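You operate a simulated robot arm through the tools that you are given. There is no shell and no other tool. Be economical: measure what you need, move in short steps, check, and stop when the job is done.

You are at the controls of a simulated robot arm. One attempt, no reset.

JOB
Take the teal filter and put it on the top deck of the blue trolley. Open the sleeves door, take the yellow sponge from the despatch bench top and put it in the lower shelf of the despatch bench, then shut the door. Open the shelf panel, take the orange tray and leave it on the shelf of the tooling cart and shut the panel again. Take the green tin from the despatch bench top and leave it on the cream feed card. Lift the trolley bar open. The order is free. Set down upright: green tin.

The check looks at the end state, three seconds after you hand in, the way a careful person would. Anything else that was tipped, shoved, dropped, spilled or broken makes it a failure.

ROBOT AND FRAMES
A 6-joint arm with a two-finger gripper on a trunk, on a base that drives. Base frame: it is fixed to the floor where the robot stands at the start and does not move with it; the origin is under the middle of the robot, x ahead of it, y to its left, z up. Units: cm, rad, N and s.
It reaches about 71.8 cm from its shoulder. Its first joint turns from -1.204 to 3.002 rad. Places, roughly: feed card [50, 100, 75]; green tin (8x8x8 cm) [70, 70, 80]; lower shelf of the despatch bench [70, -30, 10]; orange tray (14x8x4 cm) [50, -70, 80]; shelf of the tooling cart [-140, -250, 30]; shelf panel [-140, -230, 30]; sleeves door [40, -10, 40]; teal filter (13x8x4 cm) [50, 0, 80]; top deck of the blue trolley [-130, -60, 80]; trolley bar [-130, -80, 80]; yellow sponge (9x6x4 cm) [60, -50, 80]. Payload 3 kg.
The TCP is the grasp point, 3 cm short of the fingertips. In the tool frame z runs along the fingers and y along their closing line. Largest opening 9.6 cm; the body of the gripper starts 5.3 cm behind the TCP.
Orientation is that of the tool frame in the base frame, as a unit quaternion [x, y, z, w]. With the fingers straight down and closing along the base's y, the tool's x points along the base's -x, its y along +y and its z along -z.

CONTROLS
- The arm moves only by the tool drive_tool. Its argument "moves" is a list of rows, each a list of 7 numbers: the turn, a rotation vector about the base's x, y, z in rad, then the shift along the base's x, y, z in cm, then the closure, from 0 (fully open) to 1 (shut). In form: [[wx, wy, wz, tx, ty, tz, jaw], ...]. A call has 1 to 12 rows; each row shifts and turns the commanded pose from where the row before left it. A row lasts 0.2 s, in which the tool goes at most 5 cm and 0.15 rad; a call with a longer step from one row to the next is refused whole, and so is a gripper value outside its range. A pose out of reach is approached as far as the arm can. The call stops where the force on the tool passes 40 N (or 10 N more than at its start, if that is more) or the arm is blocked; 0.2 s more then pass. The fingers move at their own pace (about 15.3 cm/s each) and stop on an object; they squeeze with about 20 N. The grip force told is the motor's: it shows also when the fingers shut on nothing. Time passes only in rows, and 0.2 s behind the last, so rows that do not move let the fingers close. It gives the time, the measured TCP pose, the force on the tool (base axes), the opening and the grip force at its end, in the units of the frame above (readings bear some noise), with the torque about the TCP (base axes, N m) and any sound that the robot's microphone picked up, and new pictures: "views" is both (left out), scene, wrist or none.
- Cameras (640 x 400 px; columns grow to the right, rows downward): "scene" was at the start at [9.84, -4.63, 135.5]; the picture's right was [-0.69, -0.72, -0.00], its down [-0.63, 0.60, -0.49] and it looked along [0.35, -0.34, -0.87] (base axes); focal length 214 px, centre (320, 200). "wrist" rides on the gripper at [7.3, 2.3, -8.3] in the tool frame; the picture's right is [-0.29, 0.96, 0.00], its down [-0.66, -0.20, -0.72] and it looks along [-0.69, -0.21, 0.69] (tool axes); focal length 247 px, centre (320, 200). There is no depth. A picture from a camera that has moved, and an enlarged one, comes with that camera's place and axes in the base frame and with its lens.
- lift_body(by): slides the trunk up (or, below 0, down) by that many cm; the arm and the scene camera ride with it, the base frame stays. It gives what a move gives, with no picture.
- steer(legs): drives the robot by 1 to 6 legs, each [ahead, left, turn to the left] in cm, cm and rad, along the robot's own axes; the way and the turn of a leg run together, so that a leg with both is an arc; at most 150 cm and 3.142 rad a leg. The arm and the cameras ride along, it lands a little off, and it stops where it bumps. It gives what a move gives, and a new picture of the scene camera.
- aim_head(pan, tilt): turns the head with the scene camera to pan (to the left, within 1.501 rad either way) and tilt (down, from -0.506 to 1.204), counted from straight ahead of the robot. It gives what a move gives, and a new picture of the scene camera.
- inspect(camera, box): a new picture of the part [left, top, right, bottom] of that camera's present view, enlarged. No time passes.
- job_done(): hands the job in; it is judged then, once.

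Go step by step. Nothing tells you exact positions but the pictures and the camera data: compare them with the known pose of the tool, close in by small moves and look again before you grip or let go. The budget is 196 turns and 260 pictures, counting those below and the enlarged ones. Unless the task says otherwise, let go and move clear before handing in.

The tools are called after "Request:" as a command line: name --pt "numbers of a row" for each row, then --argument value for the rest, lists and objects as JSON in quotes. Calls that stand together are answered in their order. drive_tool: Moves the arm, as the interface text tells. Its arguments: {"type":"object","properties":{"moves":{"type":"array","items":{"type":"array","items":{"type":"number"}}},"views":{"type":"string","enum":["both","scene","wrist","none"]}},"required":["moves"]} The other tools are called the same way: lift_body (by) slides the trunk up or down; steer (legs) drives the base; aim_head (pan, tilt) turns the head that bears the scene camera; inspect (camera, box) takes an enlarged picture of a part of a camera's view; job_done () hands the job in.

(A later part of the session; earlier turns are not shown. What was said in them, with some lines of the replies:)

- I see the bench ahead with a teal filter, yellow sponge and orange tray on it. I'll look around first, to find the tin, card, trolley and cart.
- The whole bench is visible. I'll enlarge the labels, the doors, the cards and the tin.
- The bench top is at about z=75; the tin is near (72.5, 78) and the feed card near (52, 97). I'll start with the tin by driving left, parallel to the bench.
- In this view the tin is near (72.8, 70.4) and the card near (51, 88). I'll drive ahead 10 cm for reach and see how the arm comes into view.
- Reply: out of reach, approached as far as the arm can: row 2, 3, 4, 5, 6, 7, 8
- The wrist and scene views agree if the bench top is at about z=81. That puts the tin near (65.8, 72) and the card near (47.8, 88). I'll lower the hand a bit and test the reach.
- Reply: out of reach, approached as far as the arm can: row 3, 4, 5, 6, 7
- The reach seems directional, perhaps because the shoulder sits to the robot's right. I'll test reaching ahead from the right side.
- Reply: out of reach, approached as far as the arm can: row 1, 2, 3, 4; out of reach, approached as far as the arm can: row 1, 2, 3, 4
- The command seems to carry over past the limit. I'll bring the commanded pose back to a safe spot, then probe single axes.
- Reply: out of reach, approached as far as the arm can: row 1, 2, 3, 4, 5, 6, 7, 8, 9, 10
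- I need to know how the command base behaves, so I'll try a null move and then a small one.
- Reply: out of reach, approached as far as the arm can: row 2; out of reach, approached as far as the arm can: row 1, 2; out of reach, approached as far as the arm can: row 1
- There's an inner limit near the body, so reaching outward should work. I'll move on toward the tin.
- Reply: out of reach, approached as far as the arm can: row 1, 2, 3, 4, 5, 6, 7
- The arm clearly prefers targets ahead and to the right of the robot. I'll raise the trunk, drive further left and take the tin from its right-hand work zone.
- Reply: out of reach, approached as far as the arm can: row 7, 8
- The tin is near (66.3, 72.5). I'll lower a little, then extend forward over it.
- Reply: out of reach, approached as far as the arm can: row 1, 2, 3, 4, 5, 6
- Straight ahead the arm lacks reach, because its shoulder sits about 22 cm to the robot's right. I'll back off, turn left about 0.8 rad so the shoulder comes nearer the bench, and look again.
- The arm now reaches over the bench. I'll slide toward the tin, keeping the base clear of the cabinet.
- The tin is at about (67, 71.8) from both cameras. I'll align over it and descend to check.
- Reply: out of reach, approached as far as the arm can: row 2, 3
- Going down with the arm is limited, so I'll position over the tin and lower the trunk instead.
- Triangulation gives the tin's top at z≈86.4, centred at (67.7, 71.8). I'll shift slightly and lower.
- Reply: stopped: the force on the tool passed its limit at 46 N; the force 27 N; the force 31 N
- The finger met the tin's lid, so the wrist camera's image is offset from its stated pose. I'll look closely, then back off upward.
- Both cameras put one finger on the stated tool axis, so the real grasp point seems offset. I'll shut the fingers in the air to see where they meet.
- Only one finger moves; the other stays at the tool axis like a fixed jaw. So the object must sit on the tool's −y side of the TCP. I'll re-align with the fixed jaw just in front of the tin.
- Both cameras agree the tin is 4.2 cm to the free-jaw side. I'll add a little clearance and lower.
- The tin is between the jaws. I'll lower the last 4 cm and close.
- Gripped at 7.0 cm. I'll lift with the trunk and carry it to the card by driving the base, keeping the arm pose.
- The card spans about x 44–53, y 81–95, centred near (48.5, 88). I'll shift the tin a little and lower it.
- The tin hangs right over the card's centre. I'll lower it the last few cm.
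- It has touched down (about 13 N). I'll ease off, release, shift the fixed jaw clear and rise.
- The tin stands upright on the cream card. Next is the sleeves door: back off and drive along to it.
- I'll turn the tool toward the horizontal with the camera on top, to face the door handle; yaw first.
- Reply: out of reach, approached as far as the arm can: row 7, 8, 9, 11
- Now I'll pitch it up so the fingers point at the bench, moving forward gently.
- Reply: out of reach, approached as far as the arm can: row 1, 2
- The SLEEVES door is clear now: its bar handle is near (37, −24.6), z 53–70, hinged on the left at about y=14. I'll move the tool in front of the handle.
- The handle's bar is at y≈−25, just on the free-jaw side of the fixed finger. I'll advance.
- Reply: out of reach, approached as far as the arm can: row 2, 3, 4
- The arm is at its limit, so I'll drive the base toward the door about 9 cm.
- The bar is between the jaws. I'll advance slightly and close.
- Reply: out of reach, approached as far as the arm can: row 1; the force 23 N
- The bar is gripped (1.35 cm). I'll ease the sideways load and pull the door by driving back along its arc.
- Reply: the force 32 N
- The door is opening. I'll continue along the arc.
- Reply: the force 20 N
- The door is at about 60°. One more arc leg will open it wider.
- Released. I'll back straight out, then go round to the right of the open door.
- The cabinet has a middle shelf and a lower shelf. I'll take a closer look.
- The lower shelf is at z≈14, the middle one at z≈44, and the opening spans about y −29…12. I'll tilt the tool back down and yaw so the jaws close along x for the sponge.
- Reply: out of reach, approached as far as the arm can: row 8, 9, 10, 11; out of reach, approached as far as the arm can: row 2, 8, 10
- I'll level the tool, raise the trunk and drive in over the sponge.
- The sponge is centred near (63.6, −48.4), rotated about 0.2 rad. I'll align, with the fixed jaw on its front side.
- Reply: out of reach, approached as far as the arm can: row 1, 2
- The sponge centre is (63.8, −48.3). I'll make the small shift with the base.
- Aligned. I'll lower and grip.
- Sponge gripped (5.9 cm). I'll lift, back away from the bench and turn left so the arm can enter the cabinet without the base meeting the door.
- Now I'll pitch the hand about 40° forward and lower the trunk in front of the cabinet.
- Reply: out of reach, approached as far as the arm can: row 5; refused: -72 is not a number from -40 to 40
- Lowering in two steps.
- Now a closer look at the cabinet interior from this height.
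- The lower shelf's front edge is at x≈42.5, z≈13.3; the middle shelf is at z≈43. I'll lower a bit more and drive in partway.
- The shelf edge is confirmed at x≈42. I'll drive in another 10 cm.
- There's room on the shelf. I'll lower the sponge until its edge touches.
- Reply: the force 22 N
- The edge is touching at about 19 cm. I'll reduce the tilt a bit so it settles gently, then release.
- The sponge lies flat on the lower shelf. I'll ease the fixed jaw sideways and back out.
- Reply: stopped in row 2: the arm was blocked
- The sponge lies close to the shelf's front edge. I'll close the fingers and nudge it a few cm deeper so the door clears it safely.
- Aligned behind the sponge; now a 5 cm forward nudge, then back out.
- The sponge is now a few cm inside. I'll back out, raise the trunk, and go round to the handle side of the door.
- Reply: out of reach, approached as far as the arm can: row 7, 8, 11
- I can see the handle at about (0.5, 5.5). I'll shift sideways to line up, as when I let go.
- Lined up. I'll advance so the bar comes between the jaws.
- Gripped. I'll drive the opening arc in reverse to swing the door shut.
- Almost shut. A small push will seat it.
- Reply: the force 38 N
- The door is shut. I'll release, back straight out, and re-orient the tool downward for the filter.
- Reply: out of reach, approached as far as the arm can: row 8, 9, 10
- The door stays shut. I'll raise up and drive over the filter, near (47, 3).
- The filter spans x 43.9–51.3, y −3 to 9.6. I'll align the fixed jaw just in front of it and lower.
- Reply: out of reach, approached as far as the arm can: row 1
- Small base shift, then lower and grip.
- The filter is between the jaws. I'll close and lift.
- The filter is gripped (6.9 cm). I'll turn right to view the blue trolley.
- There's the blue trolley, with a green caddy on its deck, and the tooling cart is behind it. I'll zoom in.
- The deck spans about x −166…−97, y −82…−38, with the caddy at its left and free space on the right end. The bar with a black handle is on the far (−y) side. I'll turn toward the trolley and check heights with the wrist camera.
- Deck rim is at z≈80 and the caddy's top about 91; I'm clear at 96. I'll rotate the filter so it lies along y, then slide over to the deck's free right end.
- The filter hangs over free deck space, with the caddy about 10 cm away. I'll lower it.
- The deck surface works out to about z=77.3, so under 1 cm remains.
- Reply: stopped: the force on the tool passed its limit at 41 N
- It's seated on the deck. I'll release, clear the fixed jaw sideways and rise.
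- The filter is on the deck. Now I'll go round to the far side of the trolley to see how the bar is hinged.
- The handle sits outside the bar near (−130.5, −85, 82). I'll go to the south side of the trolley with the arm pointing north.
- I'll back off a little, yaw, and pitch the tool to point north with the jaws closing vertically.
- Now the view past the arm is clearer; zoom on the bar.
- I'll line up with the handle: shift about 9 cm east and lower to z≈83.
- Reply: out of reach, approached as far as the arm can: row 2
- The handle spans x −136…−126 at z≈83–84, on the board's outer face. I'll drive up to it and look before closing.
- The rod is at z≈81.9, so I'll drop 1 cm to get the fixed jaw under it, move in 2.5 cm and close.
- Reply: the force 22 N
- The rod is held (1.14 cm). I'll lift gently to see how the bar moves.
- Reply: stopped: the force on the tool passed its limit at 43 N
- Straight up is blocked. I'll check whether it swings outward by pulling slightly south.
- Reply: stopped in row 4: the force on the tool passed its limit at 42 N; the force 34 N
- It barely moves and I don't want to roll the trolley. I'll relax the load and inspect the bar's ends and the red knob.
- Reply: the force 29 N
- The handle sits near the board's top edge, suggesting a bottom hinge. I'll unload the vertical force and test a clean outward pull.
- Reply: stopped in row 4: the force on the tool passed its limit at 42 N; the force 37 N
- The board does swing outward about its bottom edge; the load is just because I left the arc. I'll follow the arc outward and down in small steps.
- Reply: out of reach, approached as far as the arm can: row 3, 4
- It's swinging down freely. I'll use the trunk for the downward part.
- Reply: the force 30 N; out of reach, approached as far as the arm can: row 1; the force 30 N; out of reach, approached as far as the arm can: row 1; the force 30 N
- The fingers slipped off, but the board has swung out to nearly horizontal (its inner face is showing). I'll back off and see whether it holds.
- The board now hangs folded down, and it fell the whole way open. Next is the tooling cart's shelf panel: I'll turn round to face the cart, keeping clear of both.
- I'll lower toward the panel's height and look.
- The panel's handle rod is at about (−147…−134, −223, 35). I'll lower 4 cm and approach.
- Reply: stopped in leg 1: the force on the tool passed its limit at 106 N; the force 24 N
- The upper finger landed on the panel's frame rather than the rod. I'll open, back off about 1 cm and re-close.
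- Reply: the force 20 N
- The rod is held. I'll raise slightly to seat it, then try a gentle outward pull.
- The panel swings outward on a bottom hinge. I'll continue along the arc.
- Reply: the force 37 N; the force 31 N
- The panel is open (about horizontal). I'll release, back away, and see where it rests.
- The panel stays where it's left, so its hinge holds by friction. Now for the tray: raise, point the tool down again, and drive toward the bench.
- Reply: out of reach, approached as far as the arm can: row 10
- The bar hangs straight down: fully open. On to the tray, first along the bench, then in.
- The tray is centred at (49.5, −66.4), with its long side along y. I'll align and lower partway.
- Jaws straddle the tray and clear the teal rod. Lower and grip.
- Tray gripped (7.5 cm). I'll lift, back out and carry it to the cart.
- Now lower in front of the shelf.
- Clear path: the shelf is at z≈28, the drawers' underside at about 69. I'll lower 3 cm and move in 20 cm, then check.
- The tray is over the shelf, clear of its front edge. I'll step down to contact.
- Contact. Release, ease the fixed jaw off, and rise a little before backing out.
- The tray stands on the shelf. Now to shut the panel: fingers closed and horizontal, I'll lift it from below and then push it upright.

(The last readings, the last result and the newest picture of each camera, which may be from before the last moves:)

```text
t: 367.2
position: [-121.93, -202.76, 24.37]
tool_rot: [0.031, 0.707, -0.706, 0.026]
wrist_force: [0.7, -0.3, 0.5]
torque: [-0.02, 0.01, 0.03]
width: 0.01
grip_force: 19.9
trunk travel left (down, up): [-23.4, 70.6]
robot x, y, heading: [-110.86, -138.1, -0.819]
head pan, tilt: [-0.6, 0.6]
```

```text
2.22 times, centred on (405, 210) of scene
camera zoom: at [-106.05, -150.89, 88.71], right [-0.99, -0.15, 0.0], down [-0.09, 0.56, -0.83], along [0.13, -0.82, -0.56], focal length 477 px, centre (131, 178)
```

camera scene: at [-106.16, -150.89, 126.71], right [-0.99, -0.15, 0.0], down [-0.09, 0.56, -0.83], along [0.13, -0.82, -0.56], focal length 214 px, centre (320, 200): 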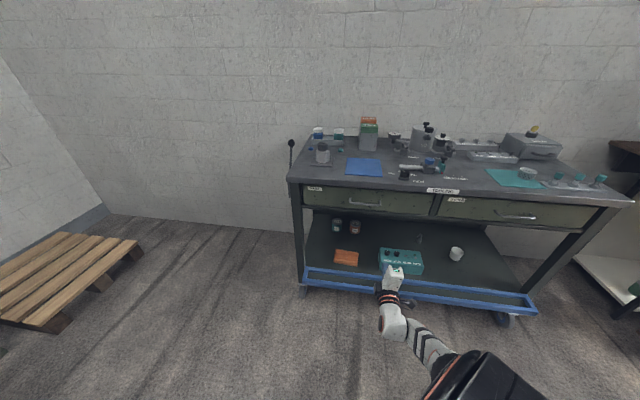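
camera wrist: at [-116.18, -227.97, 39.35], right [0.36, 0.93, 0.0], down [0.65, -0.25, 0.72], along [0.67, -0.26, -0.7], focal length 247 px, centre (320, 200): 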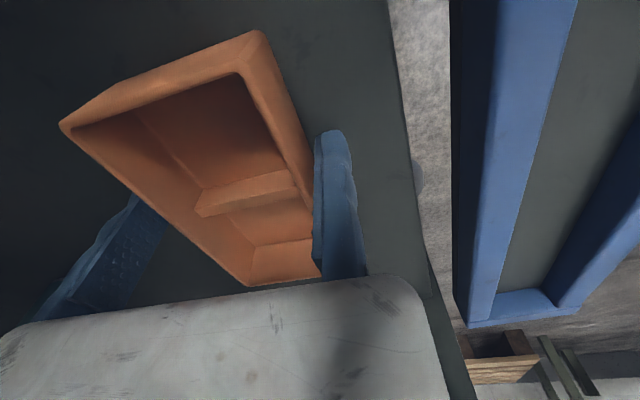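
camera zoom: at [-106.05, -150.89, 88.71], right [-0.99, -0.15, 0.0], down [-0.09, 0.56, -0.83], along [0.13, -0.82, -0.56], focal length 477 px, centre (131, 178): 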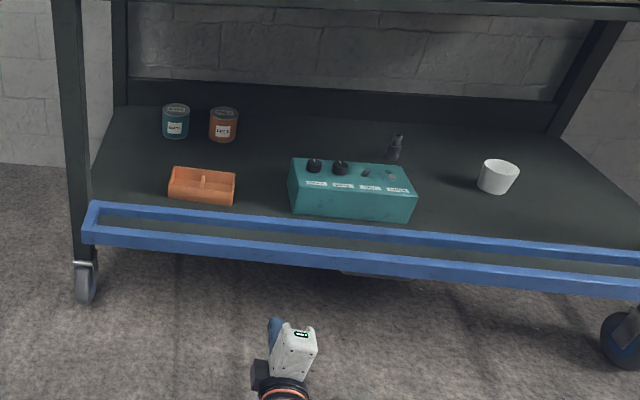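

The panel's underside is about z=27; my fingers' tops are at 25. I'll slip under it, then raise.

Request:
lift_body --by -1

Request:
steer --legs '[[12.5, -11.7, 0]]'

Request:
lift_body --by 4

Request:
inspect --camera "scene" --box '[270, 120, 540, 300]'

```text
t: 367.8
position: [-121.76, -202.7, 23.52]
tool_rot: [0.032, 0.707, -0.706, 0.026]
wrist_force: [0.7, 0.8, -0.1]
torque: [0.02, -0.02, 0.04]
width: 0.0
grip_force: 20.0
trunk travel left (down, up): [-22.4, 71.6]
robot x, y, heading: [-111.08, -138.57, -0.815]
head pan, tilt: [-0.6, 0.6]
```

```text
t: 369.2
position: [-121.81, -219.81, 23.49]
tool_rot: [0.03, 0.708, -0.705, 0.026]
wrist_force: [0.2, 0.2, -0.7]
torque: [-0.04, -0.02, 0.03]
width: 0.02
grip_force: 20.5
trunk travel left (down, up): [-22.4, 71.6]
robot x, y, heading: [-110.78, -155.32, -0.82]
head pan, tilt: [-0.6, 0.6]
camera scene: at [-106.05, -167.95, 87.7], right [-0.99, -0.15, 0.0], down [-0.09, 0.56, -0.83], along [0.13, -0.82, -0.57], focal length 214 px, centre (320, 200)
```

scene: 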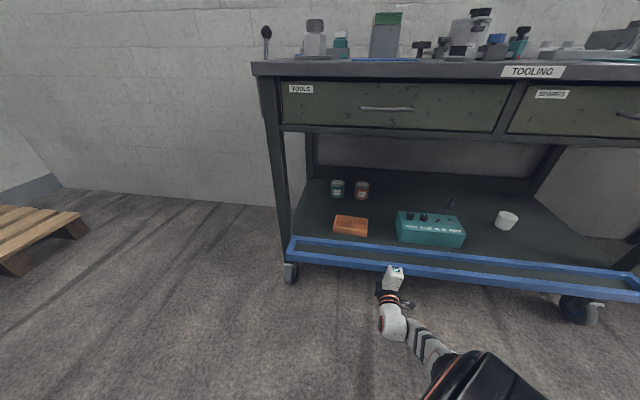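

```text
t: 370.1
position: [-121.85, -219.82, 27.25]
tool_rot: [0.03, 0.709, -0.704, 0.026]
wrist_force: [0.4, -0.1, -8.1]
torque: [-0.04, 0.09, -0.01]
width: 0.0
grip_force: 19.9
trunk travel left (down, up): [-26.4, 67.6]
robot x, y, heading: [-110.63, -155.35, -0.816]
head pan, tilt: [-0.6, 0.6]
```

```text
2.22 times, centred on (405, 210) of scene
camera zoom: at [-106.07, -168.08, 91.68], right [-0.99, -0.15, 0.0], down [-0.09, 0.56, -0.82], along [0.13, -0.81, -0.57], focal length 477 px, centre (131, 178)
```

zoom: 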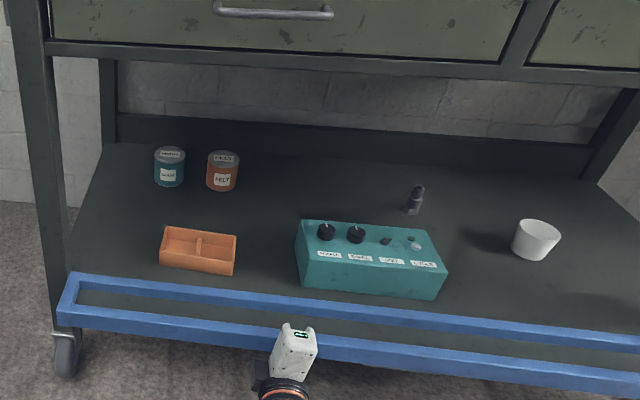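

It's lifting with light force. I'll continue up.

Request:
lift_body --by 3

Request:
lift_body --by 2.5

Request:
inspect --camera "scene" --box '[270, 120, 540, 300]'

```text
t: 370.6
position: [-121.75, -219.5, 28.0]
tool_rot: [0.029, 0.718, -0.695, 0.024]
wrist_force: [1.3, 3.5, -17.4]
torque: [0.48, 0.18, 0.07]
width: 0.0
grip_force: 20.2
trunk travel left (down, up): [-28.0, 66.0]
robot x, y, heading: [-110.69, -155.68, -0.82]
head pan, tilt: [-0.6, 0.6]
stopped: the force on the tool passed its limit at 44 N (the readings are from after the stop); the commanded pose is now the measured one
```

```text
t: 371.3
position: [-121.91, -219.74, 31.31]
tool_rot: [0.03, 0.711, -0.702, 0.026]
wrist_force: [0.2, -0.7, 0.3]
torque: [-0.01, 0.0, -0.01]
width: 0.01
grip_force: 19.6
trunk travel left (down, up): [-30.5, 63.5]
robot x, y, heading: [-110.82, -155.4, -0.815]
head pan, tilt: [-0.6, 0.6]
```

```text
2.22 times, centred on (405, 210) of scene
camera zoom: at [-106.05, -167.97, 95.84], right [-0.99, -0.15, 0.0], down [-0.09, 0.56, -0.82], along [0.13, -0.82, -0.57], focal length 477 px, centre (131, 178)
```

zoom: 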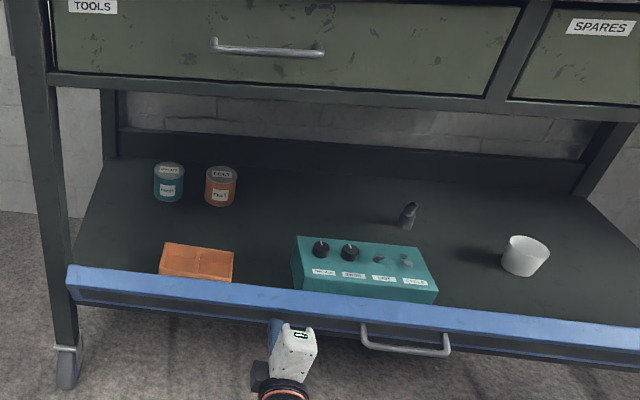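

The panel swung up almost closed. I'll raise 2 cm and push it home gently.

Request:
lift_body --by 2

Request:
steer --legs '[[1.3, -1.2, 0]]'

Request:
inspect --camera "scene" --box '[270, 120, 540, 300]'

```text
t: 371.9
position: [-121.76, -219.7, 33.06]
tool_rot: [0.031, 0.713, -0.7, 0.026]
wrist_force: [-0.4, -0.4, 0.8]
torque: [0.01, -0.01, 0.01]
width: 0.0
grip_force: 20.1
trunk travel left (down, up): [-32.5, 61.5]
robot x, y, heading: [-110.9, -155.42, -0.817]
head pan, tilt: [-0.6, 0.6]
```

```text
t: 372.7
position: [-121.83, -221.39, 33.0]
tool_rot: [0.03, 0.714, -0.699, 0.026]
wrist_force: [0.2, -0.2, 0.0]
torque: [-0.05, 0.02, 0.03]
width: 0.0
grip_force: 20.4
trunk travel left (down, up): [-32.5, 61.5]
robot x, y, heading: [-110.92, -157.38, -0.818]
head pan, tilt: [-0.6, 0.6]
camera scene: at [-106.04, -169.79, 97.78], right [-0.99, -0.15, 0.0], down [-0.09, 0.56, -0.82], along [0.13, -0.82, -0.57], focal length 214 px, centre (320, 200)
```

scene: 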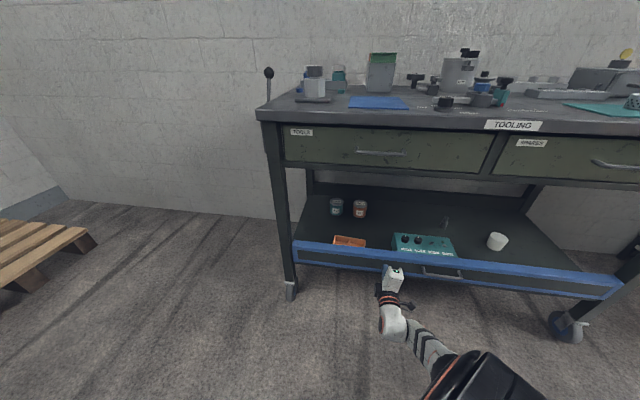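

```text
2.22 times, centred on (405, 210) of scene
camera zoom: at [-106.04, -169.79, 97.78], right [-0.99, -0.15, 0.0], down [-0.09, 0.56, -0.82], along [0.13, -0.82, -0.57], focal length 477 px, centre (131, 178)
```

zoom: 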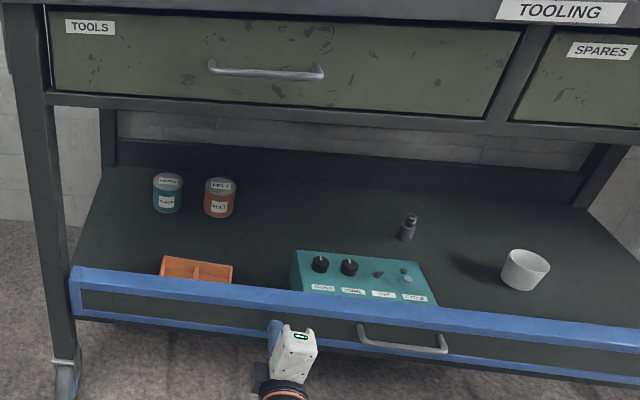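

Nearly upright. One more small push to feel the stop.

Request:
drive_tool --pt "0 0 0 0 -0.3 0 1" --pt "0 0 0 0 -0.3 0 1" --pt "0 0 0 0 -0.3 0 1" --views "none"

Request:
drive_tool --pt "0 0 0 0 -0.4 0 1" --pt "0 0 0 0 -0.4 0 1" --pt "0 0 0 0 -0.4 0 1" --views "wrist"

```text
t: 373.4
position: [-121.66, -221.55, 32.94]
tool_rot: [0.029, 0.714, -0.699, 0.024]
wrist_force: [0.0, 12.8, 4.8]
torque: [-0.26, -0.07, 0.14]
width: 0.0
grip_force: 33.4
trunk travel left (down, up): [-32.5, 61.5]
robot x, y, heading: [-110.89, -157.06, -0.816]
head pan, tilt: [-0.6, 0.6]
stopped in row 3: the force on the tool passed its limit at 47 N (the readings are from after the stop); the commanded pose is now the measured one
```

```text
t: 373.8
position: [-121.88, -221.57, 32.79]
tool_rot: [0.028, 0.714, -0.699, 0.024]
wrist_force: [1.7, 17.4, 7.5]
torque: [-0.29, -0.08, 0.19]
width: 0.0
grip_force: 33.5
trunk travel left (down, up): [-32.5, 61.5]
robot x, y, heading: [-110.75, -157.16, -0.819]
head pan, tilt: [-0.6, 0.6]
stopped in row 1: the force on the tool passed its limit at 46 N (the readings are from after the stop); the commanded pose is now the measured one
camera wrist: at [-129.06, -213.16, 30.16], right [0.36, 0.02, -0.93], down [0.65, 0.71, 0.27], along [0.67, -0.7, 0.25], focal length 247 px, centre (320, 200)
```

wrist: 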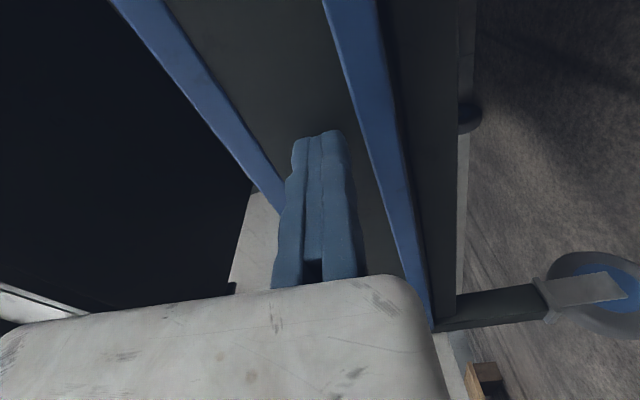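

It's against its stop. I'll back away and verify the panel.

Request:
steer --legs '[[-19, 17.8, 0]]'

Request:
inspect --camera "scene" --box '[240, 120, 560, 320]'

```text
t: 375.7
position: [-121.79, -195.48, 32.53]
tool_rot: [0.028, 0.716, -0.697, 0.025]
wrist_force: [-0.6, -1.1, 0.5]
torque: [-0.01, -0.02, 0.02]
width: 0.0
grip_force: 33.0
trunk travel left (down, up): [-32.5, 61.5]
robot x, y, heading: [-110.89, -130.8, -0.815]
head pan, tilt: [-0.6, 0.6]
camera scene: at [-105.96, -143.38, 97.79], right [-0.99, -0.15, 0.0], down [-0.09, 0.56, -0.83], along [0.13, -0.82, -0.56], focal length 214 px, centre (320, 200)
```

scene: 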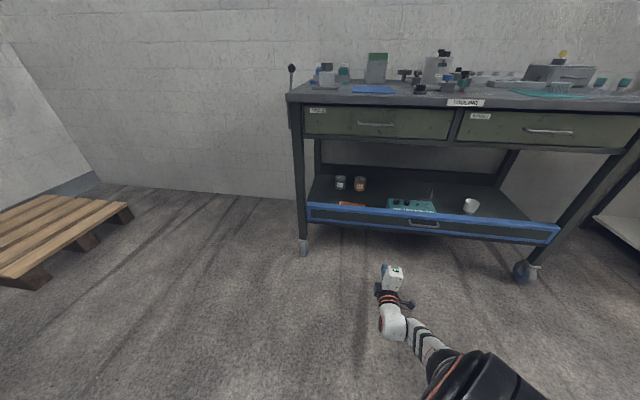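

```text
2.00 times, centred on (400, 220) of scene
camera zoom: at [-105.96, -143.38, 97.79], right [-0.99, -0.15, 0.0], down [-0.09, 0.56, -0.83], along [0.13, -0.82, -0.56], focal length 429 px, centre (160, 160)
```

zoom: 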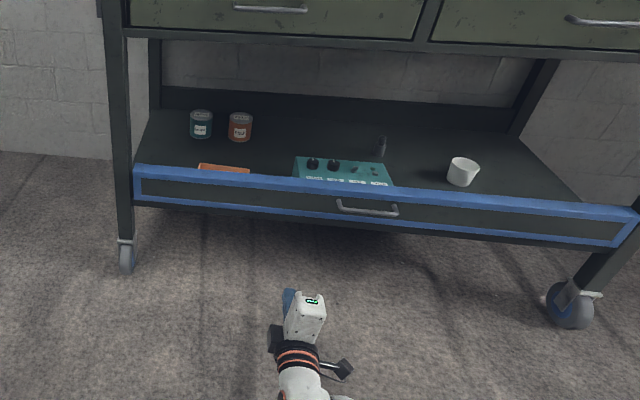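

The panel is shut with the tray behind it, the trolley bar hangs open with the filter on the deck, the sleeves door is shut on the sponge, and the tin stands on the card. The hand is clear, so I'm handing in.

Request:
job_done

```text
The job is handed in.
```

I finished and handed in all five tasks, with two points the check could question.

- **Trolley bar:** it would not lift straight up. It is hinged along its bottom edge, so I swung it outward, and it now hangs straight down; I took that as open.
- **Bumps:** one fingertip pressed on the tin's lid (about 46 N), and the gripper hit the shelf panel once (106 N). I saw nothing shift or tip either time.

- **Filter:** it is on the trolley's top deck, clear of the green caddy.
- **Sponge:** it is on the lower shelf of the despatch bench, and the sleeves door is shut.
- **Tray:** it is on the tooling cart's shelf, and the shelf panel is shut again.
- **Tin:** it stands upright on the cream feed card.
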